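You operate a simulated robot arm through the tools that you are given. There is no shell and no other tool. Be economical: measure what you need, move in short steps, check, and stop when the job is done.

The job below is to be done with a simulated two-armed robot. You get a single attempt, and the scene is never put back.

## Task
Take the yellow pad and leave it on the grey tile. Take the grey washer on the top of the brown bench and put it away on the top of the side table. Fetch the white tee from the top of the brown bench and set it on the top of the blue trolley. Take the blue cloth on the top of the brown bench and put it away on the top of the pale bench. Put the grey pad on the top of the long shelf away on the top of the blue bench. Put the black valve cap on the top of the long shelf away on the top of the small table. Pick up the white elbow with one hand, pass it to the other hand and put it on the top of the low table. Take the silver nut and put it on the top of the narrow shelf. Put the red valve on the top of the pale bench away on the top of the blue bench. Turn the left white knob to 0. Turn the middle white knob to 1. The order is free. Set down upright: white tee, blue cloth, white elbow, red valve.

It is judged by the outcome, as a careful person would: the job done as asked, and still so three seconds after it is handed in. It fails if anything else is knocked over, pushed out of place, dropped, spilled or broken. Lids that push on must go on centred and level and be pressed home; caps that screw on are set level and turned clockwise until they are tight. Flat cloth is picked up by pressing the open fingertips on it (5 to 10 N) and closing them slowly along it; thin cloth reads only 2 to 8 mm in the jaws.

## Robot
Two 7-joint arms with two-finger grippers on one trunk, on a base that drives. Base frame: it is fixed to the floor where the robot stands at the start and does not move with it; the origin is under the middle of the robot, x ahead of it, y to its left, z up. Units: mm, degrees, N and s.
The left shoulder is at the start at [50, 191, 1092], the right one opposite. With the tool pointing down near the work surface each hand reaches from about 200 to 740 mm from the robot's upright axis, wherever it stands, measured 20 degrees to its own side. Places, roughly: black valve cap (5x5x4 cm) [-3600, 2900, 800]; blue cloth (8x3x5 cm) [-1200, 2400, 900]; grey pad (8x6x3 cm) [-2900, 2900, 800]; grey tile (10x10x1 cm) [600, 700, 800]; grey washer (3x3x3 cm) [-1200, 2000, 800]; left white knob [-7200, 600, 900]; middle white knob [-6800, 2400, 900]; red valve (6x4x9 cm) [-6700, 200, 800]; silver nut (4x4x3 cm) [-4100, 2800, 800]; top of the blue bench [-3600, 300, 900]; top of the blue trolley [500, 1100, 800]; top of the low table [-6900, 5100, 800]; top of the narrow shelf [-2800, 1000, 800]; top of the pale bench [-6600, 200, 800]; top of the side table [-4700, -2900, 800]; top of the small table [-7000, 2200, 800]; white elbow (11x6x12 cm) [-3900, 2900, 800]; white tee (13x6x10 cm) [-1300, 2100, 900]; yellow pad (9x8x3 cm) [500, 100, 800]. Payload 2.69 kg a hand.
Tool frame (each hand has its own): the origin (TCP) lies between the finger pads and is the grasp point; the fingertips stand 20 mm ahead of it; z points along the fingers, y is the line along which they close. Largest opening 100 mm; the body of the gripper starts 63 mm behind the TCP.
Orientation is that of the tool frame in the base frame, as a unit quaternion [x, y, z, w]. With the fingers straight down and closing along the base's y, the tool's x points along the base's -x, its y along +y and its z along -z.

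## Interface
- The arms move only by the tool move_arm. It takes "left_rows", "right_rows" or both (then of equal length, played together; a hand with none holds still); each is a list of rows, each an object of numbers (a shift or turn left out is 0, a gripper value left out holds the last): "x", "y", "z": the shift along the tool's x, y, z in mm; "rx", "ry", "rz": the turn, a rotation vector about the tool's x, y, z in degrees; "grip": the opening, from 0 (shut) to 1 (fully open). In form: [{"x": .., "y": .., "z": .., "rx": .., "ry": .., "rz": .., "grip": ..}, ...]. A call has 1 to 8 rows; each row shifts and turns the commanded pose from where the row before left it, along the tool's axes as they then stand. A row lasts 0.2 s, in which the tool goes at most 50 mm and 8.6 degrees; a call with a longer step from one row to the next is refused whole, and so is a gripper value outside its range. Where a pose cannot be reached the arm comes as near as it can. A force on the tool above 40 N (or 10 N above the force at the start of the call, whichever is more), or a blocked arm, ends the call early, and 0.2 s more pass. The fingers move at their own pace (about 153 mm/s each) and stop on an object; they squeeze with about 25 N. The grip force told is the motor's: it shows also when the fingers shut on nothing. Time passes only in rows, and 0.2 s behind the last, so rows that do not move let the fingers close. The reply holds the time, the measured pose of the TCP, the force on the tool along the base axes, the opening and the grip force, in the units named above and with some noise, with the torque about the TCP (base axes, N m) and any sound that the robot's microphone picked up.
- Cameras (640 x 400 px; columns grow to the right, rows downward): "scene" is now at [118.8, 37.4, 1260]; the picture's right is [0.43, -0.90, 0.00], its down [-0.55, -0.26, -0.79] and it looks along [0.72, 0.34, -0.61] (base axes); focal length 266 px, centre (320, 200). "left" rides on the left gripper at [70, 19, -99] in its tool frame; the picture's right is [-0.26, 0.97, 0.00], its down [-0.75, -0.20, -0.63] and it looks along [-0.61, -0.16, 0.78] (tool axes); focal length 230 px, centre (320, 200). "right" rides on the right gripper at [70, -19, -99] in its tool frame; the picture's right is [0.26, 0.97, 0.00], its down [-0.75, 0.20, -0.63] and it looks along [-0.61, 0.16, 0.78] (tool axes); focal length 230 px, centre (320, 200). There is no depth. A picture from a camera that has moved, and an enlarged one, comes with that camera's place and axes in the base frame and with its lens.
- snapshot(camera): a new picture of that camera. It takes no simulated time.
- raise_lower(by): slides the trunk up (or, below 0, down) by that many mm; the arms and the scene camera ride with it, the base frame stays. It gives what a move gives, with no picture.
- drive_base(legs): drives the robot by 1 to 6 legs, each [ahead, left, turn to the left] in mm, mm and degrees, along the robot's own axes; the way and the turn of a leg run together, so that a leg with both is an arc; at most 1500 mm and 180 degrees a leg. The arms and the cameras ride along, it lands a little off, and it stops where it bumps. It gives what a move gives.
- pan_tilt(pan, tilt): turns the head with the scene camera to pan (to the left, within 80 degrees either way) and tilt (down, from -29 to 69), counted from straight ahead of the robot. It gives what a move gives.
- close_up(camera, box): a new picture of the part [left, top, right, bottom] of that camera's present view, enlarged. It takes no simulated time.
- sign_off(): hands the job in; it is judged then, once.

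Work in short steps. Places have to be worked out from the pictures, the camera data and where the tool is seen: move nearer, look again, correct. Check each grasp and each placing, and mend what went wrong. You have 535 turns and 316 pictures in all, those below and enlarged ones among them. Open the grippers and draw the arms clear of the work before you hand the job in, unless the task says otherwise; then end with one line.

The tools are called after "Call:" as a command line: name --argument value ..., lists and objects as JSON in quotes. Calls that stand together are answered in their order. move_arm: Moves the arms, as the interface text tells. Its arguments: {"type":"object","properties":{"left_rows":{"type":"array"},"right_rows":{"type":"array"}},"required":[]} The other tools are called the same way: raise_lower (by) slides the trunk up or down; drive_base (legs) drives the base; pan_tilt (pan, tilt) turns the head that bears the scene camera; snapshot (camera) takes a picture; close_up (camera, box) takes an enlarged picture of a part of a camera's view; sign_off () hands the job in.

At the start:

```text
t: 0.0
left_ee_pos: [288.2, 399.0, 1020.2]
left_ee_rot: [0.0, 1.0, 0.0, 0.0]
left_force: [-0.7, 0.2, -0.3]
left_wrist_torque: [-0.02, 0.02, 0.01]
left_opening: 100.2
left_finger_force: 0.0
right_ee_pos: [442.2, 44.5, 1017.4]
right_ee_rot: [0.0, 1.0, 0.0, 0.0]
right_force: [0.4, -0.6, 0.1]
right_wrist_torque: [-0.06, 0.01, 0.01]
right_opening: 100.0
right_finger_force: 0.1
trunk travel left (down, up): [-150.0, 173.0]
robot x, y, heading: [5.4, -0.2, -0.0]
head pan, tilt: [25.2, 37.4]
```

scene: 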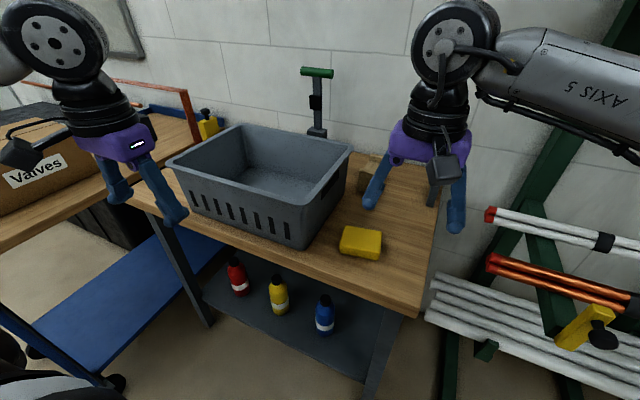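
right: 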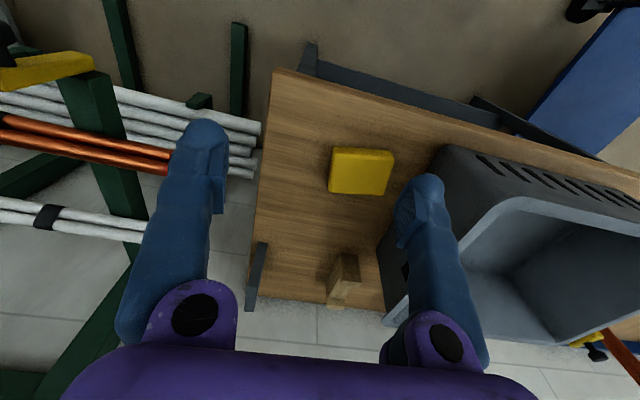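
left: 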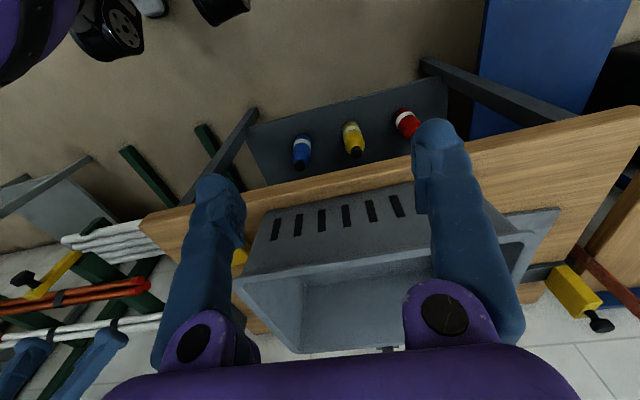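

I'll move the right hand above the yellow pad (about [538,134,815]) and look at its orientation; I'll also look left with the head.

Call:
move_arm --right_rows '[{"x": -32, "y": 30}, {"x": -32, "y": 30}, {"x": -30, "y": 29}, {}]'

Call:
pan_tilt --pan 55 --tilt 35

Call:
snapshot --camera "right"

Call:
snapshot --camera "scene"

```text
t: 1.0
left_ee_pos: [289.5, 398.0, 1020.4]
left_ee_rot: [0.0, 1.0, 0.001, 0.001]
left_force: [-0.4, 0.2, -0.2]
left_wrist_torque: [0.02, 0.01, 0.0]
left_opening: 100.0
left_finger_force: 0.0
right_ee_pos: [537.2, 132.1, 1017.1]
right_ee_rot: [0.0, 1.0, 0.001, 0.002]
right_force: [-0.2, -0.3, -0.1]
right_wrist_torque: [0.01, 0.04, 0.0]
right_opening: 99.9
right_finger_force: 0.1
trunk travel left (down, up): [-150.0, 173.0]
robot x, y, heading: [-2.0, 0.2, -0.1]
head pan, tilt: [25.2, 37.4]
```

```text
t: 1.9
left_ee_pos: [288.8, 398.4, 1019.0]
left_ee_rot: [0.0, 1.0, -0.001, 0.0]
left_force: [-0.1, 0.7, 0.0]
left_wrist_torque: [0.01, 0.02, 0.02]
left_opening: 100.1
left_finger_force: 0.1
right_ee_pos: [537.3, 131.9, 1017.0]
right_ee_rot: [0.0, 1.0, 0.001, -0.001]
right_force: [0.5, -0.3, -0.7]
right_wrist_torque: [0.01, -0.02, 0.03]
right_opening: 100.2
right_finger_force: 0.1
trunk travel left (down, up): [-150.0, 173.0]
robot x, y, heading: [2.6, 1.0, -0.1]
head pan, tilt: [55.0, 35.0]
```

```text
312 pictures are left
camera right: at [466.9, 114.7, 1115.6], right [-0.26, 0.97, 0.0], down [0.75, 0.2, 0.63], along [0.61, 0.16, -0.78], focal length 230 px, centre (320, 200)
```

right: 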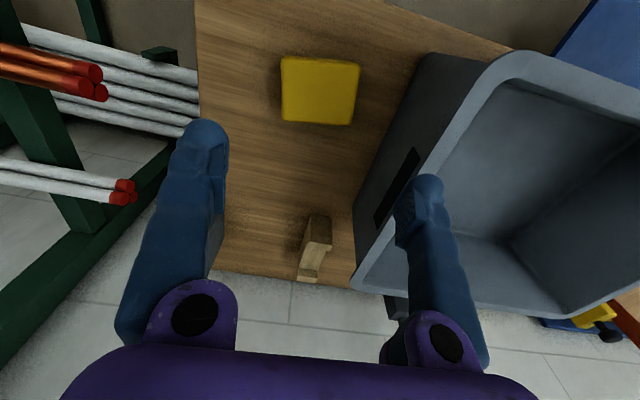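

```text
311 pictures are left
camera scene: at [91.0, 72.6, 1263.6], right [0.82, -0.57, 0.0], down [-0.33, -0.47, -0.82], along [0.47, 0.67, -0.57], focal length 266 px, centre (320, 200)
```

scene: 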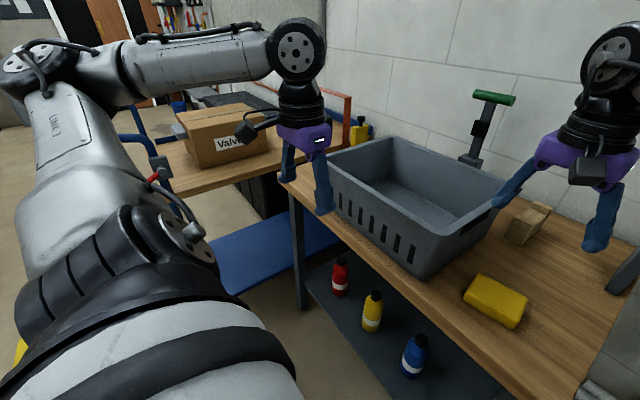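

The pad's centre is about [541,132], with its 8 cm side roughly along base x (turned ~11°). I turn the right hand ~79° so it closes on that side, then check.

Call:
move_arm --right_rows '[{"rz": 8, "x": -4}, {"rz": 8}, {"rz": 8}, {"rz": 8}, {"rz": 8}, {"rz": 8}, {"rz": 8}, {"rz": 8}]'

Call:
move_arm --right_rows '[{"rz": 8}, {"rz": 6}, {"z": 40}, {"z": 40}, {}]'

Call:
snapshot --camera "right"

```text
t: 3.8
left_ee_pos: [287.7, 398.1, 1020.2]
left_ee_rot: [0.0, 1.0, 0.0, 0.001]
left_force: [0.4, -1.2, 0.1]
left_wrist_torque: [-0.03, -0.01, 0.0]
left_opening: 100.2
left_finger_force: 0.0
right_ee_pos: [541.8, 127.5, 1018.8]
right_ee_rot: [0.531, 0.847, 0.001, 0.0]
right_force: [0.2, -0.1, 0.2]
right_wrist_torque: [0.01, -0.02, 0.0]
right_opening: 99.8
right_finger_force: 0.0
right hand out of reach, approached as far as the arm can: row 1
trunk travel left (down, up): [-150.0, 173.0]
robot x, y, heading: [-1.3, 3.5, 0.0]
head pan, tilt: [55.0, 35.0]
```

```text
t: 5.0
left_ee_pos: [288.1, 398.3, 1020.7]
left_ee_rot: [0.0, 1.0, 0.0, 0.001]
left_force: [-0.2, -0.3, -0.2]
left_wrist_torque: [0.0, -0.02, -0.01]
left_opening: 100.0
left_finger_force: 0.1
right_ee_pos: [541.0, 129.1, 937.5]
right_ee_rot: [0.629, 0.777, 0.0, 0.0]
right_force: [-0.2, -0.4, -0.6]
right_wrist_torque: [0.01, 0.0, -0.03]
right_opening: 99.9
right_finger_force: 0.0
trunk travel left (down, up): [-150.0, 173.0]
robot x, y, heading: [-0.6, -1.9, -0.1]
head pan, tilt: [55.0, 35.0]
```

```text
310 pictures are left
camera right: at [509.2, 193.8, 1035.9], right [0.89, 0.45, 0.0], down [0.35, -0.69, 0.63], along [0.29, -0.56, -0.78], focal length 230 px, centre (320, 200)
```

right: 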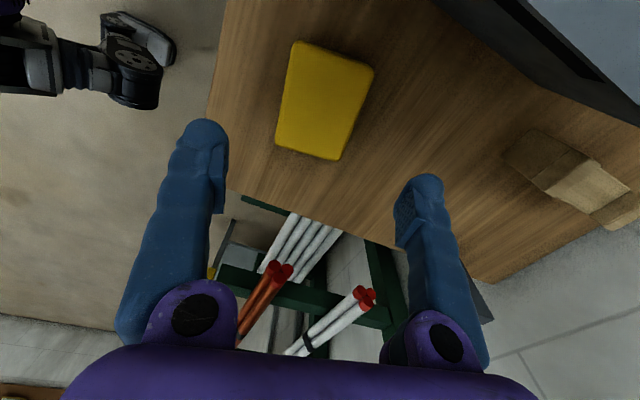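

Centre confirmed at [540,131], aligned. Lowering onto the pad.

Call:
move_arm --right_rows '[{"z": 40, "x": 2}, {"z": 40}, {"z": 30}, {"z": 12}, {}]'

Call:
snapshot --camera "right"

```text
t: 6.2
left_ee_pos: [287.5, 398.4, 1020.4]
left_ee_rot: [-0.001, 1.0, 0.0, 0.0]
left_force: [-1.9, -0.4, -0.1]
left_wrist_torque: [-0.01, 0.0, 0.0]
left_opening: 99.7
left_finger_force: 0.0
right_ee_pos: [542.5, 130.7, 815.8]
right_ee_rot: [0.629, 0.777, 0.001, 0.0]
right_force: [0.5, 0.7, 2.6]
right_wrist_torque: [-0.03, 0.17, -0.02]
right_opening: 99.9
right_finger_force: 0.1
trunk travel left (down, up): [-150.0, 173.0]
robot x, y, heading: [1.0, -1.7, -0.2]
head pan, tilt: [55.0, 35.0]
```

```text
309 pictures are left
camera right: at [509.1, 195.6, 914.5], right [0.89, 0.45, 0.0], down [0.35, -0.69, 0.63], along [0.29, -0.56, -0.78], focal length 230 px, centre (320, 200)
```

right: 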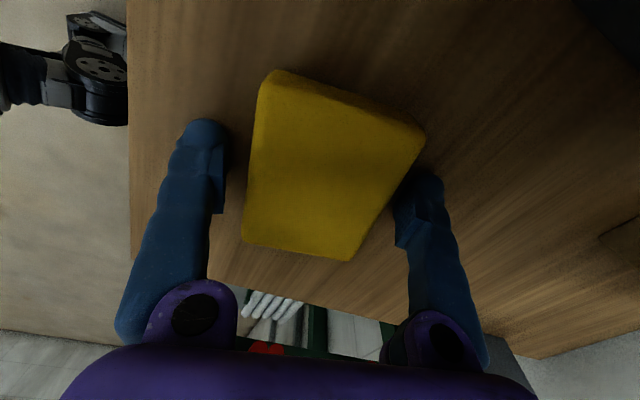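

Pad sits between the fingers; a slight contact is felt at the tips (2.6 N). Raise 2 mm and close.

Call:
move_arm --right_rows '[{"z": -2}, {"grip": 0.5}, {"grip": 0.4}, {"grip": 0.4}, {"grip": 0.4}]'

```text
t: 7.3
left_ee_pos: [287.2, 400.3, 1020.7]
left_ee_rot: [0.0, 1.0, 0.0, 0.0]
left_force: [-0.6, -0.6, 0.5]
left_wrist_torque: [0.01, 0.01, -0.01]
left_opening: 100.0
left_finger_force: 0.0
right_ee_pos: [541.7, 131.6, 818.6]
right_ee_rot: [0.629, 0.778, 0.0, 0.001]
right_force: [-4.5, 0.0, 11.1]
right_wrist_torque: [-0.11, 0.46, 0.0]
right_opening: 68.4
right_finger_force: 25.2
trunk travel left (down, up): [-150.0, 173.0]
robot x, y, heading: [-0.3, -0.6, 0.1]
head pan, tilt: [55.0, 35.0]
```

Gripped at 68 mm. Lift and look.

Call:
move_arm --right_rows '[{"z": -20}, {"z": -40}, {"z": -50}, {"z": -50}, {"z": -50}, {}]'

Call:
snapshot --camera "right"

```text
t: 8.8
left_ee_pos: [288.1, 398.8, 1018.9]
left_ee_rot: [0.001, 1.0, 0.0, 0.0]
left_force: [0.8, 1.3, 0.2]
left_wrist_torque: [-0.01, 0.01, 0.03]
left_opening: 100.1
left_finger_force: 0.1
right_ee_pos: [544.9, 123.6, 1030.0]
right_ee_rot: [0.63, 0.777, 0.001, -0.001]
right_force: [0.1, 0.8, -0.7]
right_wrist_torque: [-0.03, -0.01, 0.01]
right_opening: 68.6
right_finger_force: 25.2
right hand out of reach, approached as far as the arm can: row 5
trunk travel left (down, up): [-150.0, 173.0]
robot x, y, heading: [1.9, -2.5, -0.1]
head pan, tilt: [55.0, 35.0]
```

```text
308 pictures are left
camera right: at [512.3, 188.0, 1127.0], right [0.89, 0.45, 0.0], down [0.35, -0.69, 0.63], along [0.29, -0.56, -0.78], focal length 230 px, centre (320, 200)
```

right: 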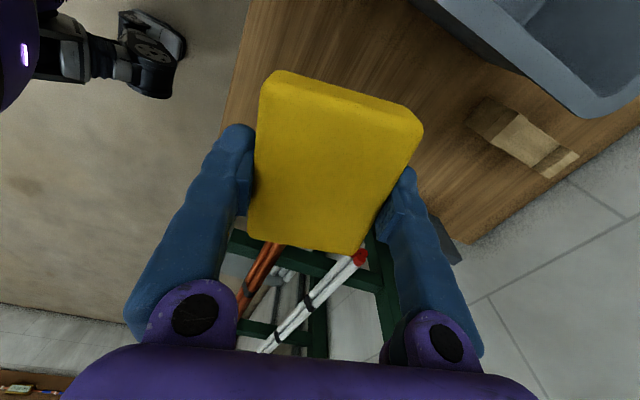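

Pad held. Now drive left 250 mm and look for the tile.

Call:
drive_base --legs '[[0, 250, 0]]'

Call:
snapshot --camera "scene"

Call:
snapshot --camera "left"

```text
t: 11.6
left_ee_pos: [289.5, 653.2, 1020.5]
left_ee_rot: [0.0, 1.0, -0.001, 0.0]
left_force: [-0.1, 0.0, 0.8]
left_wrist_torque: [-0.03, 0.04, -0.02]
left_opening: 99.9
left_finger_force: 0.0
right_ee_pos: [544.7, 375.6, 1029.0]
right_ee_rot: [0.63, 0.777, 0.001, 0.0]
right_force: [1.2, 0.7, -0.3]
right_wrist_torque: [0.01, 0.0, 0.0]
right_opening: 68.2
right_finger_force: 24.8
trunk travel left (down, up): [-150.0, 173.0]
robot x, y, heading: [-3.2, 255.9, -0.3]
head pan, tilt: [55.0, 35.0]
```

```text
307 pictures are left
camera scene: at [91.3, 325.8, 1263.6], right [0.82, -0.58, 0.0], down [-0.33, -0.47, -0.82], along [0.47, 0.67, -0.57], focal length 266 px, centre (320, 200)
```

scene: 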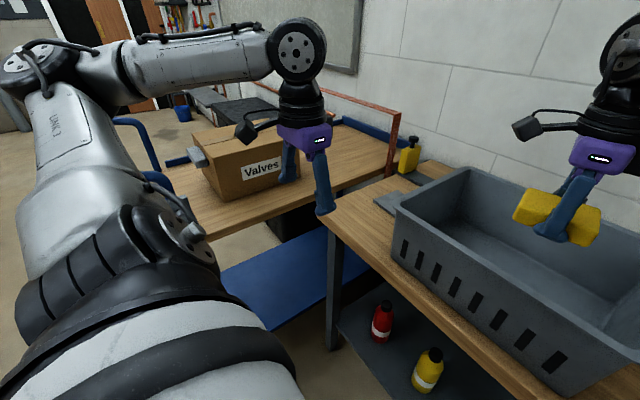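

```text
306 pictures are left
camera left: at [218.7, 670.2, 1119.1], right [0.26, 0.97, 0.0], down [0.75, -0.2, 0.63], along [0.61, -0.16, -0.78], focal length 230 px, centre (320, 200)
```

left: 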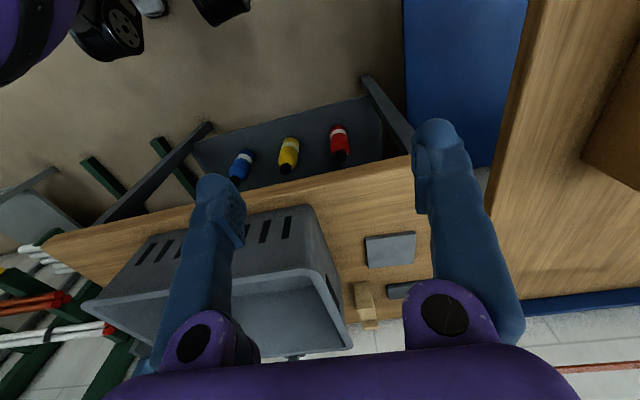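

The tile is seen at about [637,717,805], roughly axis-aligned. I tuck the left hand inward, then drive left 300 and turn left 20°.

Call:
move_arm --left_rows '[{"y": -45}, {"y": -45}, {"y": -45}, {"y": -45}, {}]'

Call:
drive_base --legs '[[0, 300, 0], [0, 0, 20]]'

Call:
snapshot --camera "right"

```text
t: 12.8
left_ee_pos: [289.5, 472.1, 1019.0]
left_ee_rot: [0.001, 1.0, -0.001, 0.0]
left_force: [0.0, 0.1, 0.9]
left_wrist_torque: [-0.02, 0.0, 0.01]
left_opening: 100.0
left_finger_force: 0.0
right_ee_pos: [546.1, 376.0, 1028.2]
right_ee_rot: [0.63, 0.777, 0.001, 0.001]
right_force: [0.0, 0.0, -0.2]
right_wrist_torque: [-0.01, -0.01, 0.02]
right_opening: 68.3
right_finger_force: 25.2
trunk travel left (down, up): [-150.0, 173.0]
robot x, y, heading: [-3.2, 253.6, -0.3]
head pan, tilt: [55.0, 35.0]
```

```text
t: 17.1
left_ee_pos: [199.3, 855.5, 1019.0]
left_ee_rot: [-0.171, 0.985, 0.0, 0.001]
left_force: [0.0, -0.3, -0.3]
left_wrist_torque: [-0.03, 0.01, 0.02]
left_opening: 100.1
left_finger_force: 0.1
right_ee_pos: [473.1, 853.7, 1027.8]
right_ee_rot: [0.487, 0.873, 0.001, -0.001]
right_force: [0.0, 0.1, 0.4]
right_wrist_torque: [-0.04, -0.02, -0.03]
right_opening: 68.5
right_finger_force: 25.4
trunk travel left (down, up): [-150.0, 173.0]
robot x, y, heading: [1.3, 553.0, 19.7]
head pan, tilt: [55.0, 35.0]
```

```text
305 pictures are left
camera right: at [420.1, 902.2, 1126.7], right [0.69, 0.73, 0.0], down [0.56, -0.53, 0.63], along [0.46, -0.43, -0.78], focal length 230 px, centre (320, 200)
```

right: 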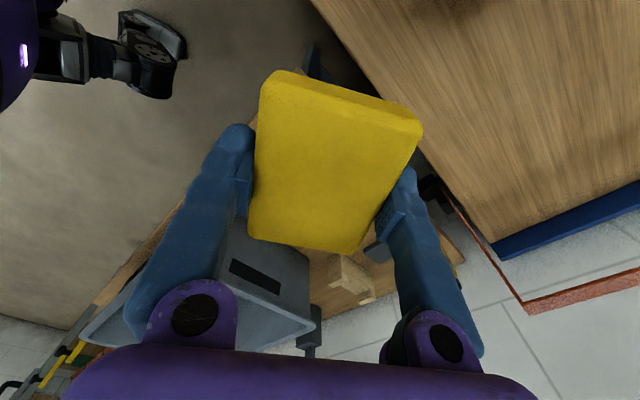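

Move over the tile at [637,717] and rotate to align with base axes.

Call:
move_arm --right_rows '[{"x": -40.5, "y": 13.5}, {"x": -40.5, "y": 13.5}, {"x": -40.5, "y": 13.5}, {"x": -40.5, "y": 13.5}, {"x": -40.5, "y": 13.5}, {}]'

Call:
move_arm --right_rows '[{"rz": 8}, {"rz": 8}, {"rz": 8}, {"rz": 7.6}, {}]'

Call:
snapshot --camera "right"

Call:
snapshot --camera "scene"

```text
t: 18.5
left_ee_pos: [199.2, 857.0, 1020.2]
left_ee_rot: [-0.171, 0.985, 0.0, 0.0]
left_force: [-0.2, 0.2, 1.0]
left_wrist_torque: [-0.01, 0.0, -0.03]
left_opening: 100.1
left_finger_force: 0.1
right_ee_pos: [637.5, 715.3, 1029.0]
right_ee_rot: [0.486, 0.874, 0.001, 0.0]
right_force: [0.2, 1.1, 0.1]
right_wrist_torque: [0.02, -0.05, -0.02]
right_opening: 68.4
right_finger_force: 25.3
trunk travel left (down, up): [-150.0, 173.0]
robot x, y, heading: [3.0, 551.2, 19.7]
head pan, tilt: [55.0, 35.0]
```

```text
t: 19.7
left_ee_pos: [199.4, 855.2, 1021.0]
left_ee_rot: [-0.171, 0.985, 0.0, 0.0]
left_force: [0.0, 0.2, 0.0]
left_wrist_torque: [0.0, 0.0, 0.02]
left_opening: 100.2
left_finger_force: 0.0
right_ee_pos: [636.6, 715.9, 1028.4]
right_ee_rot: [0.706, 0.708, 0.0, 0.0]
right_force: [-0.3, 0.9, -0.8]
right_wrist_torque: [-0.01, -0.02, 0.0]
right_opening: 68.2
right_finger_force: 24.6
trunk travel left (down, up): [-150.0, 173.0]
robot x, y, heading: [3.5, 552.4, 19.7]
head pan, tilt: [55.0, 35.0]
```

```text
304 pictures are left
camera right: at [618.2, 785.6, 1126.9], right [0.97, 0.26, 0.0], down [0.2, -0.75, 0.63], along [0.16, -0.61, -0.78], focal length 230 px, centre (320, 200)
```

right: 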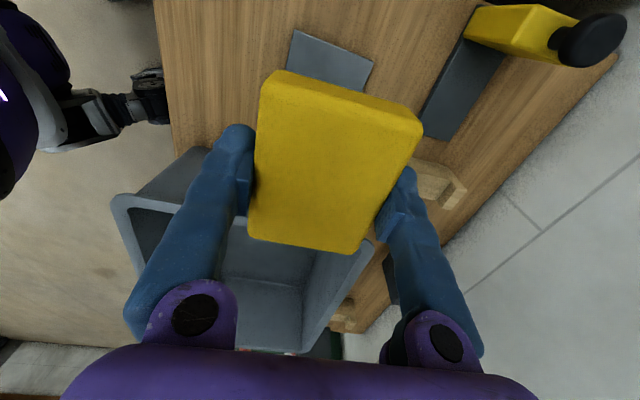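

```text
303 pictures are left
camera scene: at [62.6, 651.3, 1263.6], right [0.96, -0.26, 0.0], down [-0.15, -0.55, -0.82], along [0.22, 0.79, -0.57], focal length 266 px, centre (320, 200)
```

scene: 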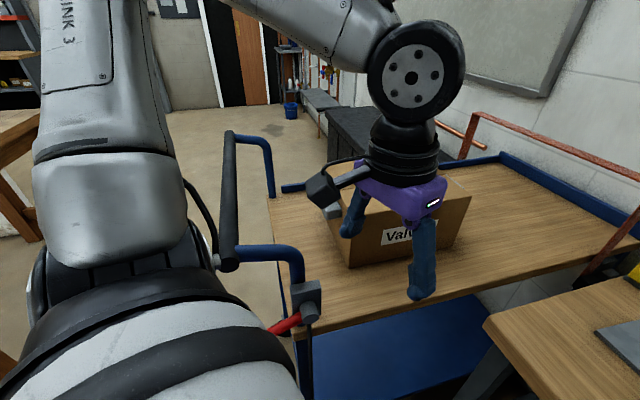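

Refined tile centre [640,712], turned about −5°. Align and descend.

Call:
move_arm --right_rows '[{"rz": 5, "x": -4, "y": 3.4}, {"z": 45}, {"z": 45}, {"z": 45}, {"z": 40}, {}]'

Call:
snapshot --camera "right"

```text
t: 21.1
left_ee_pos: [198.9, 855.2, 1019.8]
left_ee_rot: [-0.172, 0.985, 0.0, 0.0]
left_force: [0.5, -0.1, -0.8]
left_wrist_torque: [0.01, 0.0, 0.02]
left_opening: 100.0
left_finger_force: 0.0
right_ee_pos: [639.3, 711.6, 853.1]
right_ee_rot: [0.737, 0.676, 0.002, -0.001]
right_force: [-0.4, 0.3, -1.2]
right_wrist_torque: [0.02, -0.01, 0.0]
right_opening: 68.1
right_finger_force: 24.7
trunk travel left (down, up): [-150.0, 173.0]
robot x, y, heading: [0.6, 548.8, 19.5]
head pan, tilt: [55.0, 35.0]
```

```text
302 pictures are left
camera right: at [626.7, 782.8, 951.3], right [0.98, 0.18, 0.0], down [0.14, -0.77, 0.63], along [0.11, -0.62, -0.78], focal length 230 px, centre (320, 200)
```

right: 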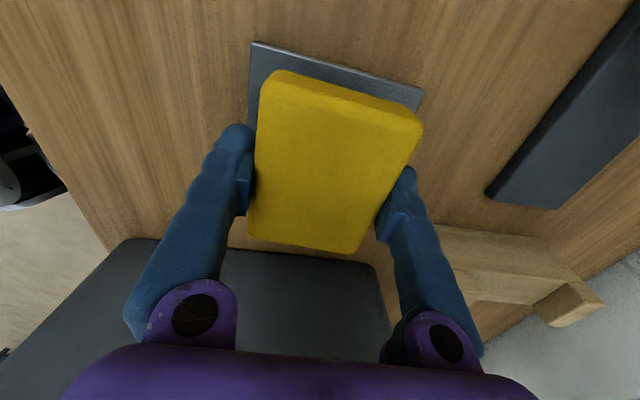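

Centred well. Lower until contact.

Call:
move_arm --right_rows '[{"z": 12}, {"z": 6}, {"z": 4}, {"z": 3}, {}]'

```text
t: 22.3
left_ee_pos: [198.5, 855.9, 1020.2]
left_ee_rot: [-0.171, 0.985, 0.0, 0.0]
left_force: [0.0, 0.2, 0.1]
left_wrist_torque: [0.01, -0.04, 0.04]
left_opening: 100.0
left_finger_force: 0.1
right_ee_pos: [640.2, 712.5, 831.0]
right_ee_rot: [0.736, 0.677, 0.002, 0.0]
right_force: [0.9, -0.6, 14.4]
right_wrist_torque: [-0.1, 0.35, 0.0]
right_opening: 68.3
right_finger_force: 25.5
trunk travel left (down, up): [-150.0, 173.0]
robot x, y, heading: [-1.0, 551.6, 19.7]
head pan, tilt: [55.0, 35.0]
```

Contact with 14 N; open and lift.

Call:
move_arm --right_rows '[{"grip": 0.8}, {"grip": 0.95}, {}, {"z": -20}, {"z": -40}, {"z": -50}, {"z": -50}, {}]'

Call:
snapshot --camera "right"

```text
t: 24.1
left_ee_pos: [199.6, 856.5, 1018.5]
left_ee_rot: [-0.171, 0.985, 0.0, 0.001]
left_force: [0.0, 0.1, 0.1]
left_wrist_torque: [-0.01, -0.02, -0.02]
left_opening: 99.9
left_finger_force: 0.0
right_ee_pos: [639.5, 712.8, 987.8]
right_ee_rot: [0.737, 0.676, 0.001, -0.001]
right_force: [0.0, -0.7, -0.3]
right_wrist_torque: [0.01, 0.02, 0.01]
right_opening: 94.8
right_finger_force: 0.0
trunk travel left (down, up): [-150.0, 173.0]
robot x, y, heading: [3.2, 550.6, 19.8]
head pan, tilt: [55.0, 35.0]
```

```text
301 pictures are left
camera right: at [628.2, 783.3, 1086.8], right [0.98, 0.17, 0.0], down [0.14, -0.77, 0.63], along [0.11, -0.62, -0.78], focal length 230 px, centre (320, 200)
```

right: 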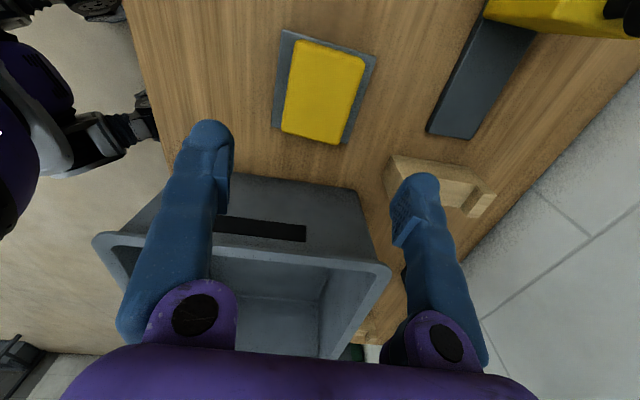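

Pad is placed on the tile. Retract the right arm toward the robot and back off, then look around.

Call:
move_arm --right_rows '[{"z": -40}, {"x": -20, "y": -45}, {"x": -20, "y": -45}, {"x": -20, "y": -45}, {"x": -20, "y": -45}, {"x": -20, "y": -45}, {}]'

Call:
drive_base --legs '[[-450, 0, 0], [0, 0, 90]]'

Call:
pan_tilt --pan 0 --tilt 12

Call:
snapshot --camera "scene"

```text
t: 25.7
left_ee_pos: [199.4, 856.8, 1020.0]
left_ee_rot: [-0.171, 0.985, 0.0, 0.0]
left_force: [0.4, -0.5, 0.1]
left_wrist_torque: [-0.04, 0.01, 0.02]
left_opening: 99.8
left_finger_force: 0.0
right_ee_pos: [407.8, 631.3, 1027.6]
right_ee_rot: [0.736, 0.677, 0.001, 0.0]
right_force: [-0.3, 0.2, -0.2]
right_wrist_torque: [0.0, 0.03, -0.01]
right_opening: 95.4
right_finger_force: 0.1
trunk travel left (down, up): [-150.0, 173.0]
robot x, y, heading: [3.0, 550.9, 19.8]
head pan, tilt: [55.0, 35.0]
```

```text
t: 32.2
left_ee_pos: [-721.7, 604.4, 1019.6]
left_ee_rot: [0.811, -0.585, 0.001, 0.0]
left_force: [-0.1, -0.2, 0.1]
left_wrist_torque: [-0.02, -0.04, -0.02]
left_opening: 99.7
left_finger_force: 0.0
right_ee_pos: [-493.1, 808.8, 1029.2]
right_ee_rot: [0.054, 0.999, 0.001, -0.001]
right_force: [0.2, 1.0, -0.2]
right_wrist_torque: [0.0, -0.02, -0.04]
right_opening: 95.3
right_finger_force: 0.1
trunk travel left (down, up): [-150.0, 173.0]
robot x, y, heading: [-419.4, 402.1, 108.3]
head pan, tilt: [55.0, 35.0]
```

```text
t: 33.4
left_ee_pos: [-722.2, 605.2, 1019.5]
left_ee_rot: [0.811, -0.585, 0.0, 0.001]
left_force: [-0.7, -0.2, 0.0]
left_wrist_torque: [0.01, 0.01, 0.03]
left_opening: 99.8
left_finger_force: 0.0
right_ee_pos: [-492.4, 808.2, 1027.7]
right_ee_rot: [0.054, 0.999, 0.0, -0.001]
right_force: [0.3, -0.4, -0.3]
right_wrist_torque: [0.0, 0.0, 0.01]
right_opening: 94.8
right_finger_force: 0.1
trunk travel left (down, up): [-150.0, 173.0]
robot x, y, heading: [-422.8, 400.8, 108.4]
head pan, tilt: [0.0, 12.0]
```

```text
300 pictures are left
camera scene: at [-464.6, 527.1, 1300.5], right [0.95, 0.32, 0.0], down [0.07, -0.2, -0.98], along [-0.31, 0.93, -0.21], focal length 266 px, centre (320, 200)
```

scene: 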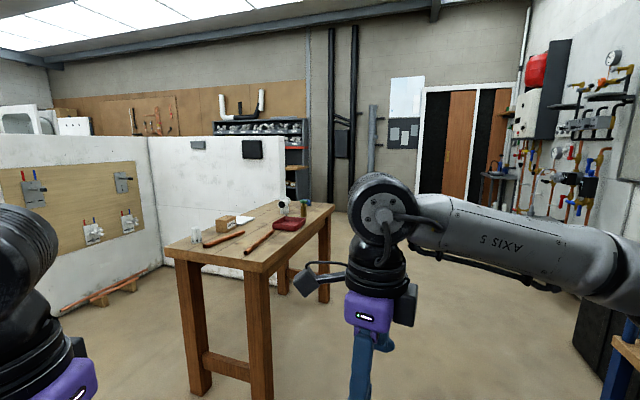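

The brown bench runs from about y 1400 to 2600, x −1540 to −1000. I drive alongside it and face it.

Call:
drive_base --legs '[[0, 0, -15], [1500, 0, 0], [200, 0, 0], [0, 0, 87]]'

Call:
pan_tilt --pan 0 --tilt 30

Call:
snapshot --camera "scene"

```text
t: 46.7
left_ee_pos: [-816.3, 1884.2, 1020.1]
left_ee_rot: [1.0, 0.005, -0.001, 0.0]
left_force: [-0.1, -0.9, 0.4]
left_wrist_torque: [0.0, -0.01, -0.04]
left_opening: 100.1
left_finger_force: 0.1
right_ee_pos: [-940.3, 2164.5, 1028.3]
right_ee_rot: [-0.545, 0.838, 0.0, 0.0]
right_force: [-0.8, 0.2, -0.2]
right_wrist_torque: [0.0, 0.01, 0.04]
right_opening: 94.8
right_finger_force: 0.0
trunk travel left (down, up): [-150.0, 173.0]
robot x, y, heading: [-533.1, 2105.7, -179.5]
head pan, tilt: [0.0, 12.0]
```

```text
t: 47.5
left_ee_pos: [-815.4, 1884.6, 1018.7]
left_ee_rot: [1.0, 0.005, 0.0, 0.0]
left_force: [1.0, 0.4, -0.3]
left_wrist_torque: [-0.01, 0.03, 0.0]
left_opening: 99.8
left_finger_force: 0.1
right_ee_pos: [-940.1, 2164.1, 1027.8]
right_ee_rot: [-0.544, 0.839, 0.0, -0.001]
right_force: [0.2, -0.3, 0.5]
right_wrist_torque: [0.0, 0.03, -0.03]
right_opening: 95.0
right_finger_force: 0.1
trunk travel left (down, up): [-150.0, 173.0]
robot x, y, heading: [-532.7, 2102.5, -179.4]
head pan, tilt: [0.0, 30.0]
```

```text
299 pictures are left
camera scene: at [-659.6, 2105.7, 1271.5], right [-0.01, 1.0, 0.0], down [0.5, 0.01, -0.87], along [-0.87, -0.01, -0.5], focal length 266 px, centre (320, 200)
```

scene: 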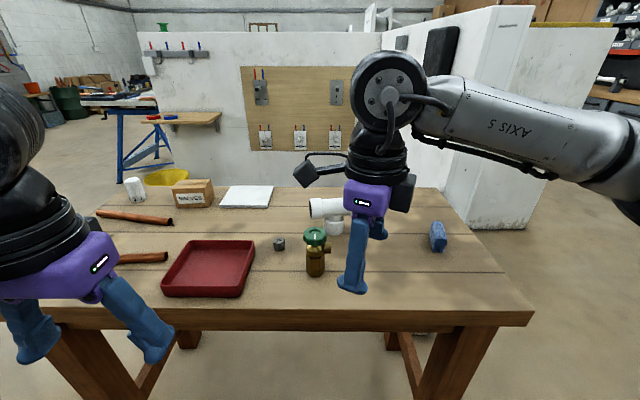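

I locate washer ≈[-1189,1996], cloth ≈[-1199,2397], tee ≈[-1270,2134]. Check base clearance and take a closer look at the tee.

Call:
close_up --camera "scene" --box '[240, 170, 480, 320]'

Call:
snapshot --camera "right"

Call:
pan_tilt --pan 0 --tilt 69

Call:
snapshot --camera "scene"

```text
2.67 times, centred on (360, 245) of scene
camera zoom: at [-659.6, 2105.7, 1271.5], right [-0.01, 1.0, 0.0], down [0.5, 0.01, -0.87], along [-0.87, -0.01, -0.5], focal length 710 px, centre (213, 80)
```

zoom: 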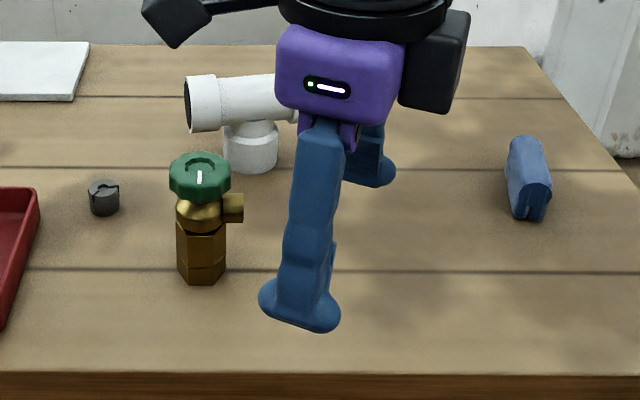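

```text
297 pictures are left
camera right: at [-951.4, 2094.1, 1126.5], right [-0.99, 0.16, 0.0], down [0.12, 0.77, 0.63], along [0.1, 0.62, -0.78], focal length 230 px, centre (320, 200)
```

right: 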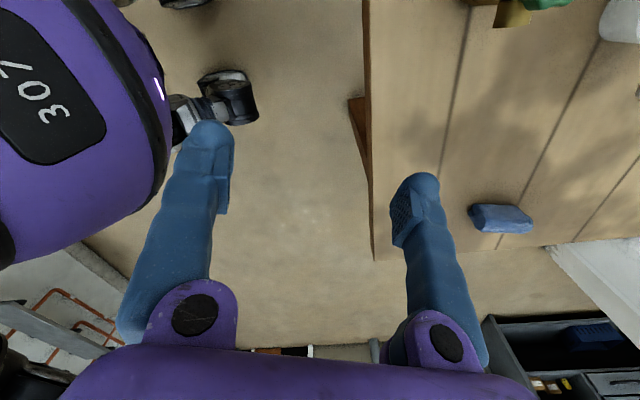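

```text
t: 48.5
left_ee_pos: [-816.1, 1884.5, 1020.6]
left_ee_rot: [1.0, 0.005, 0.0, 0.0]
left_force: [0.4, 0.0, 0.8]
left_wrist_torque: [-0.01, 0.0, 0.01]
left_opening: 100.0
left_finger_force: 0.0
right_ee_pos: [-939.2, 2164.8, 1028.0]
right_ee_rot: [-0.545, 0.838, 0.0, -0.001]
right_force: [0.6, 0.2, 0.3]
right_wrist_torque: [0.0, 0.02, -0.03]
right_opening: 95.1
right_finger_force: 0.0
trunk travel left (down, up): [-150.0, 173.0]
robot x, y, heading: [-530.1, 2108.3, -179.2]
head pan, tilt: [0.0, 68.8]
```

```text
296 pictures are left
camera scene: at [-625.2, 2106.0, 1220.0], right [-0.01, 1.0, 0.0], down [0.93, 0.01, -0.36], along [-0.36, 0.0, -0.93], focal length 266 px, centre (320, 200)
```

scene: 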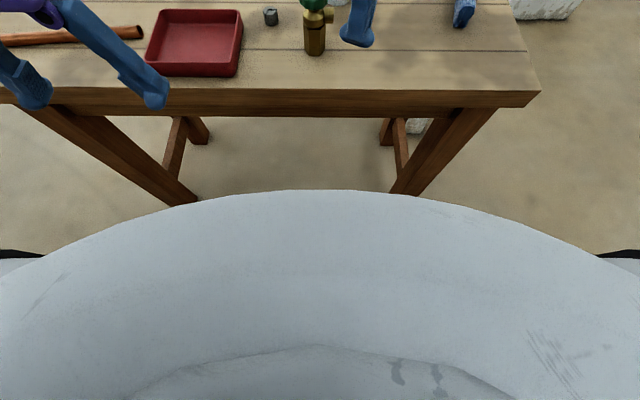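

Base clearance is fine. Drive ahead 80 mm, then bring the right hand high over the tee, turning it to close along base x.

Call:
drive_base --legs '[[80, 0, 0]]'

Call:
move_arm --right_rows '[{"z": -45}, {"x": 22, "y": 40}, {"x": 22, "y": 40}, {"x": 22, "y": 40}, {"x": 22, "y": 40}, {"x": 22, "y": 40}, {}]'

Call:
move_arm --right_rows '[{"rz": -8}, {"rz": -8}, {"rz": -8}, {}]'

Call:
snapshot --camera "right"

```text
t: 49.6
left_ee_pos: [-896.6, 1881.6, 1020.0]
left_ee_rot: [1.0, 0.005, 0.0, 0.0]
left_force: [-0.6, 0.6, 0.5]
left_wrist_torque: [-0.04, -0.02, 0.03]
left_opening: 99.9
left_finger_force: 0.1
right_ee_pos: [-1019.4, 2163.6, 1028.2]
right_ee_rot: [-0.544, 0.839, -0.001, 0.0]
right_force: [0.8, 0.1, 0.2]
right_wrist_torque: [0.02, -0.01, -0.01]
right_opening: 94.9
right_finger_force: 0.0
trunk travel left (down, up): [-150.0, 173.0]
robot x, y, heading: [-607.1, 2107.1, -179.4]
head pan, tilt: [0.0, 68.8]
```

```text
t: 51.2
left_ee_pos: [-896.0, 1886.9, 1019.7]
left_ee_rot: [1.0, 0.005, 0.0, 0.002]
left_force: [-0.7, 0.5, -0.5]
left_wrist_torque: [-0.05, 0.02, -0.02]
left_opening: 99.8
left_finger_force: 0.1
right_ee_pos: [-1247.1, 2147.2, 1072.9]
right_ee_rot: [-0.545, 0.839, -0.001, -0.002]
right_force: [0.6, 0.2, -0.4]
right_wrist_torque: [-0.07, -0.03, 0.01]
right_opening: 95.3
right_finger_force: 0.1
trunk travel left (down, up): [-150.0, 173.0]
robot x, y, heading: [-610.7, 2108.8, -179.5]
head pan, tilt: [0.0, 68.8]
```

```text
t: 52.2
left_ee_pos: [-895.6, 1883.0, 1019.8]
left_ee_rot: [1.0, 0.005, 0.0, 0.001]
left_force: [0.3, 0.0, -0.2]
left_wrist_torque: [0.0, -0.02, -0.04]
left_opening: 100.1
left_finger_force: 0.0
right_ee_pos: [-1246.4, 2145.0, 1074.1]
right_ee_rot: [0.708, -0.706, 0.0, 0.002]
right_force: [-0.7, -0.4, -1.0]
right_wrist_torque: [-0.01, -0.02, -0.03]
right_opening: 94.9
right_finger_force: 0.1
trunk travel left (down, up): [-150.0, 173.0]
robot x, y, heading: [-609.1, 2105.7, -179.3]
head pan, tilt: [0.0, 68.8]
```

```text
295 pictures are left
camera right: at [-1227.1, 2075.6, 1171.8], right [-0.97, -0.26, 0.0], down [-0.2, 0.75, 0.63], along [-0.17, 0.61, -0.78], focal length 230 px, centre (320, 200)
```

right: 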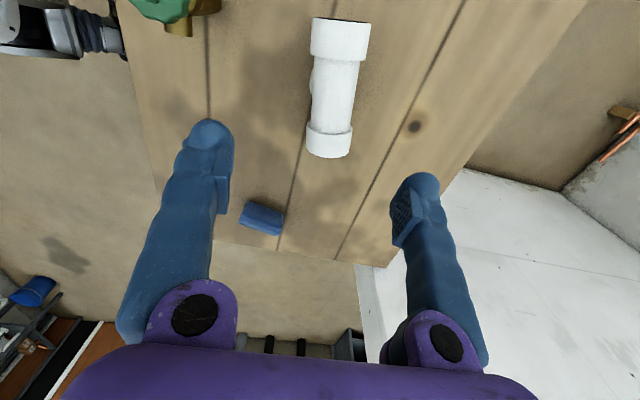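

Tee bar centre ≈[-1261,2140], axis turned ~11° from y. Align and descend partway.

Call:
move_arm --right_rows '[{"x": 5, "y": 15}, {"rz": -5.5, "grip": 1}, {"rz": -5.5}, {"z": 40}, {"z": 40}, {"z": 30}, {}]'

Call:
snapshot --camera "right"

```text
t: 53.8
left_ee_pos: [-895.3, 1883.3, 1020.0]
left_ee_rot: [1.0, 0.006, 0.0, 0.0]
left_force: [-0.3, 0.7, 0.1]
left_wrist_torque: [0.03, 0.0, 0.0]
left_opening: 100.0
left_finger_force: 0.0
right_ee_pos: [-1247.6, 2145.9, 959.9]
right_ee_rot: [0.772, -0.636, 0.001, 0.001]
right_force: [0.7, 0.4, 0.5]
right_wrist_torque: [0.01, 0.04, 0.01]
right_opening: 99.9
right_finger_force: 0.2
right hand out of reach, approached as far as the arm can: row 1
trunk travel left (down, up): [-150.0, 173.0]
robot x, y, heading: [-612.3, 2104.3, -179.5]
head pan, tilt: [0.0, 68.8]
```

```text
294 pictures are left
camera right: at [-1215.2, 2081.8, 1058.3], right [-0.9, -0.44, 0.0], down [-0.34, 0.7, 0.63], along [-0.28, 0.56, -0.78], focal length 230 px, centre (320, 200)
```

right: 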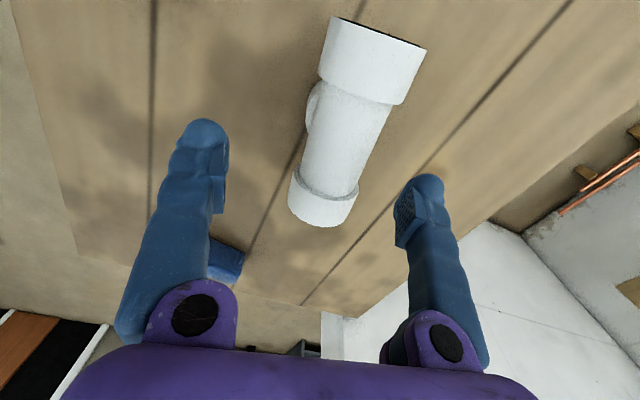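

Nearly aligned; shift slightly and lower to grasp height.

Call:
move_arm --right_rows '[{"x": 5.5, "y": 13, "rz": -3}, {"z": 20}, {"z": 20}, {"z": 15}, {}]'

Call:
snapshot --camera "right"

```text
t: 55.0
left_ee_pos: [-895.2, 1883.3, 1019.7]
left_ee_rot: [1.0, 0.004, 0.001, 0.0]
left_force: [-1.0, 0.1, 0.1]
left_wrist_torque: [0.03, 0.05, 0.01]
left_opening: 100.0
left_finger_force: 0.1
right_ee_pos: [-1258.3, 2137.2, 906.0]
right_ee_rot: [0.788, -0.615, 0.0, 0.001]
right_force: [0.0, -0.7, 0.4]
right_wrist_torque: [0.0, 0.0, 0.0]
right_opening: 99.7
right_finger_force: 0.0
trunk travel left (down, up): [-150.0, 173.0]
robot x, y, heading: [-608.6, 2106.1, -179.3]
head pan, tilt: [0.0, 68.8]
```

```text
293 pictures are left
camera right: at [-1223.4, 2075.5, 1003.7], right [-0.87, -0.48, 0.0], down [-0.38, 0.68, 0.63], along [-0.31, 0.55, -0.78], focal length 230 px, centre (320, 200)
```

right: 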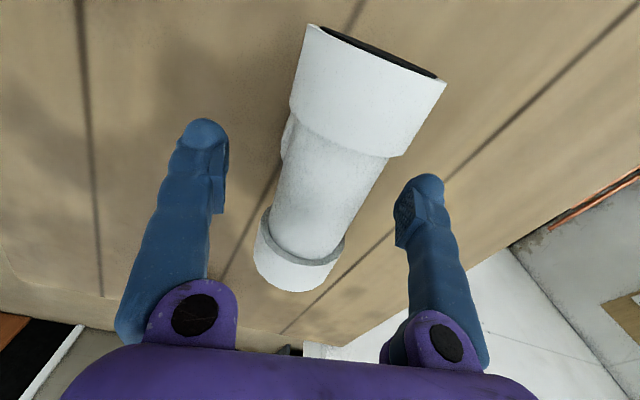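

Fingers straddle the bar's middle. Close.

Call:
move_arm --right_rows '[{"grip": 0.6}, {"grip": 0.35}, {"grip": 0.3}, {}, {}]'

Call:
move_arm --right_rows '[{"z": -10}, {"z": -20}, {"z": -30}, {"z": -40}, {}]'

Call:
snapshot --camera "right"

```text
t: 56.2
left_ee_pos: [-895.9, 1882.8, 1019.7]
left_ee_rot: [1.0, 0.005, 0.0, 0.0]
left_force: [0.3, -0.7, 0.3]
left_wrist_torque: [-0.02, 0.0, 0.01]
left_opening: 100.0
left_finger_force: 0.0
right_ee_pos: [-1258.4, 2137.9, 906.5]
right_ee_rot: [0.788, -0.616, 0.0, 0.001]
right_force: [-0.2, 1.0, 0.5]
right_wrist_torque: [0.01, -0.03, 0.02]
right_opening: 51.6
right_finger_force: 25.2
trunk travel left (down, up): [-150.0, 173.0]
robot x, y, heading: [-606.9, 2101.6, -179.3]
head pan, tilt: [0.0, 68.8]
```

```text
t: 57.4
left_ee_pos: [-894.9, 1884.0, 1018.7]
left_ee_rot: [1.0, 0.006, 0.0, -0.001]
left_force: [0.2, 0.4, -0.4]
left_wrist_torque: [0.01, 0.01, 0.01]
left_opening: 100.0
left_finger_force: 0.1
right_ee_pos: [-1258.3, 2138.8, 1005.4]
right_ee_rot: [0.788, -0.616, 0.0, 0.001]
right_force: [0.1, 0.6, -0.2]
right_wrist_torque: [-0.02, -0.01, 0.01]
right_opening: 51.6
right_finger_force: 25.4
trunk travel left (down, up): [-150.0, 173.0]
robot x, y, heading: [-609.0, 2103.6, -179.5]
head pan, tilt: [0.0, 68.8]
```

```text
292 pictures are left
camera right: at [-1224.3, 2076.5, 1103.4], right [-0.87, -0.48, 0.0], down [-0.38, 0.68, 0.63], along [-0.31, 0.55, -0.78], focal length 230 px, centre (320, 200)
```

right: 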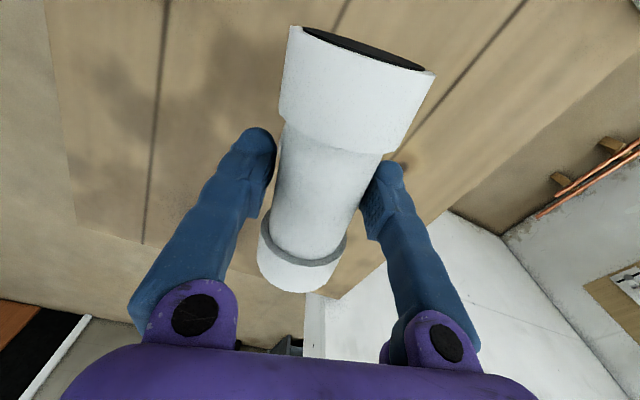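

Held, level. Raise the trunk 80 mm to clear the valve, back off, and retract.

Call:
raise_lower --by 80

Call:
drive_base --legs '[[-350, 0, 0]]'

Call:
move_arm --right_rows '[{"x": 10, "y": -45}, {"x": 10, "y": -45}, {"x": 10, "y": -45}, {"x": 10, "y": -45}, {"x": 10, "y": -45}, {}]'

Call:
drive_base --legs '[[0, 0, 90], [0, 0, 30]]'

Call:
pan_tilt --pan 0 --tilt 20

Call:
snapshot --camera "scene"

```text
t: 58.6
left_ee_pos: [-896.7, 1882.9, 1099.7]
left_ee_rot: [1.0, 0.005, 0.0, 0.0]
left_force: [0.0, -0.3, 0.6]
left_wrist_torque: [-0.01, 0.0, 0.03]
left_opening: 100.1
left_finger_force: 0.1
right_ee_pos: [-1258.6, 2139.1, 1084.7]
right_ee_rot: [0.788, -0.615, -0.001, 0.002]
right_force: [-0.3, 0.4, -1.7]
right_wrist_torque: [-0.02, -0.06, 0.01]
right_opening: 51.8
right_finger_force: 25.4
trunk travel left (down, up): [-230.0, 93.0]
robot x, y, heading: [-610.7, 2107.9, -179.5]
head pan, tilt: [0.0, 68.8]
```

```text
t: 60.8
left_ee_pos: [-547.4, 1886.8, 1099.8]
left_ee_rot: [1.0, 0.004, -0.001, 0.0]
left_force: [0.3, -0.7, 0.2]
left_wrist_torque: [0.01, 0.03, 0.03]
left_opening: 100.1
left_finger_force: 0.0
right_ee_pos: [-908.6, 2143.8, 1084.2]
right_ee_rot: [0.787, -0.617, 0.0, 0.001]
right_force: [0.6, -0.2, -0.8]
right_wrist_torque: [0.03, 0.05, 0.01]
right_opening: 52.0
right_finger_force: 25.1
trunk travel left (down, up): [-230.0, 93.0]
robot x, y, heading: [-259.4, 2108.5, -179.5]
head pan, tilt: [0.0, 68.8]
```

```text
t: 62.2
left_ee_pos: [-546.7, 1887.3, 1099.4]
left_ee_rot: [1.0, 0.004, 0.0, 0.0]
left_force: [0.4, -0.1, -1.0]
left_wrist_torque: [0.02, 0.01, 0.02]
left_opening: 100.0
left_finger_force: 0.0
right_ee_pos: [-679.7, 2149.8, 1084.9]
right_ee_rot: [0.787, -0.617, 0.0, 0.002]
right_force: [0.1, 0.0, -0.5]
right_wrist_torque: [0.05, -0.01, 0.0]
right_opening: 51.7
right_finger_force: 25.0
trunk travel left (down, up): [-230.0, 93.0]
robot x, y, heading: [-258.6, 2110.4, -179.5]
head pan, tilt: [0.0, 68.8]
```

```text
t: 68.0
left_ee_pos: [77.4, 1974.2, 1099.4]
left_ee_rot: [0.491, 0.871, 0.0, 0.0]
left_force: [-0.4, 0.1, -0.1]
left_wrist_torque: [-0.04, -0.01, 0.0]
left_opening: 100.3
left_finger_force: 0.0
right_ee_pos: [-81.6, 1728.0, 1086.4]
right_ee_rot: [0.926, 0.378, 0.002, 0.0]
right_force: [0.0, -0.2, -0.6]
right_wrist_torque: [-0.02, -0.01, -0.01]
right_opening: 51.7
right_finger_force: 24.9
trunk travel left (down, up): [-230.0, 93.0]
robot x, y, heading: [-256.3, 2108.6, -58.9]
head pan, tilt: [0.0, 68.8]
```

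```text
t: 69.1
left_ee_pos: [76.3, 1973.5, 1100.2]
left_ee_rot: [0.492, 0.871, 0.0, 0.0]
left_force: [-0.3, -0.4, 0.4]
left_wrist_torque: [0.01, 0.0, 0.02]
left_opening: 100.2
left_finger_force: 0.0
right_ee_pos: [-80.8, 1727.1, 1085.3]
right_ee_rot: [0.926, 0.378, 0.001, 0.0]
right_force: [-0.7, 0.1, -1.0]
right_wrist_torque: [-0.05, 0.02, -0.02]
right_opening: 51.6
right_finger_force: 25.3
trunk travel left (down, up): [-230.0, 93.0]
robot x, y, heading: [-258.3, 2109.8, -59.0]
head pan, tilt: [0.0, 20.0]
```

```text
291 pictures are left
camera scene: at [-191.0, 1995.0, 1367.4], right [-0.86, -0.52, 0.0], down [-0.18, 0.29, -0.94], along [0.48, -0.8, -0.34], focal length 266 px, centre (320, 200)
```

scene: 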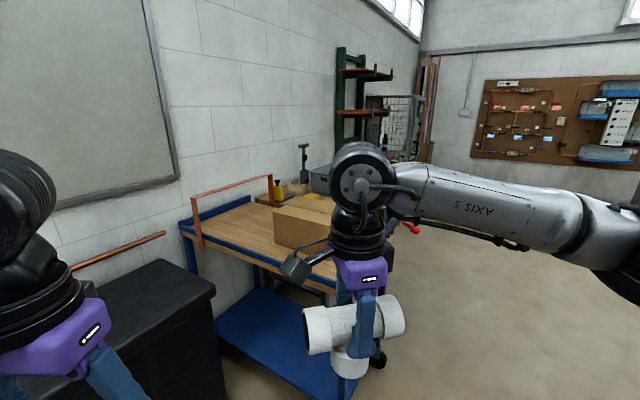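

Trolley top spans about x 130–1020, y 890–1345, with free space right of the box. I drive to about (200,1750) with heading −38°, between chest and trolley.

Call:
drive_base --legs '[[0, 0, 21], [560, 0, 0]]'

Call:
pan_tilt --pan -5 --tilt 42

Call:
snapshot --camera "scene"

```text
t: 73.5
left_ee_pos: [541.1, 1766.2, 1099.6]
left_ee_rot: [0.323, 0.946, 0.0, -0.001]
left_force: [0.8, -0.2, -0.9]
left_wrist_torque: [0.02, 0.01, 0.02]
left_opening: 99.8
left_finger_force: 0.0
right_ee_pos: [484.6, 1479.1, 1084.9]
right_ee_rot: [0.84, 0.543, 0.001, 0.0]
right_force: [-0.9, 0.3, -0.9]
right_wrist_torque: [0.01, -0.03, 0.03]
right_opening: 51.5
right_finger_force: 24.7
trunk travel left (down, up): [-230.0, 93.0]
robot x, y, heading: [179.6, 1770.1, -37.7]
head pan, tilt: [0.0, 20.0]
```

```text
t: 74.3
left_ee_pos: [541.4, 1767.0, 1100.0]
left_ee_rot: [0.322, 0.947, 0.0, 0.0]
left_force: [-0.2, 0.2, 0.0]
left_wrist_torque: [-0.01, -0.01, 0.02]
left_opening: 99.7
left_finger_force: 0.1
right_ee_pos: [485.3, 1479.1, 1085.3]
right_ee_rot: [0.84, 0.542, 0.002, 0.0]
right_force: [0.2, -0.3, -0.2]
right_wrist_torque: [0.05, -0.04, 0.03]
right_opening: 51.7
right_finger_force: 25.1
trunk travel left (down, up): [-230.0, 93.0]
robot x, y, heading: [182.0, 1770.3, -37.8]
head pan, tilt: [-5.0, 42.0]
```

```text
290 pictures are left
camera scene: at [272.8, 1688.6, 1333.2], right [-0.68, -0.74, 0.0], down [-0.49, 0.45, -0.74], along [0.55, -0.5, -0.67], focal length 266 px, centre (320, 200)
```

scene: 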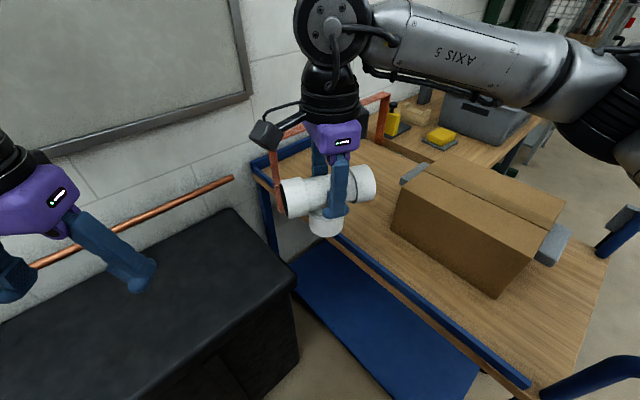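

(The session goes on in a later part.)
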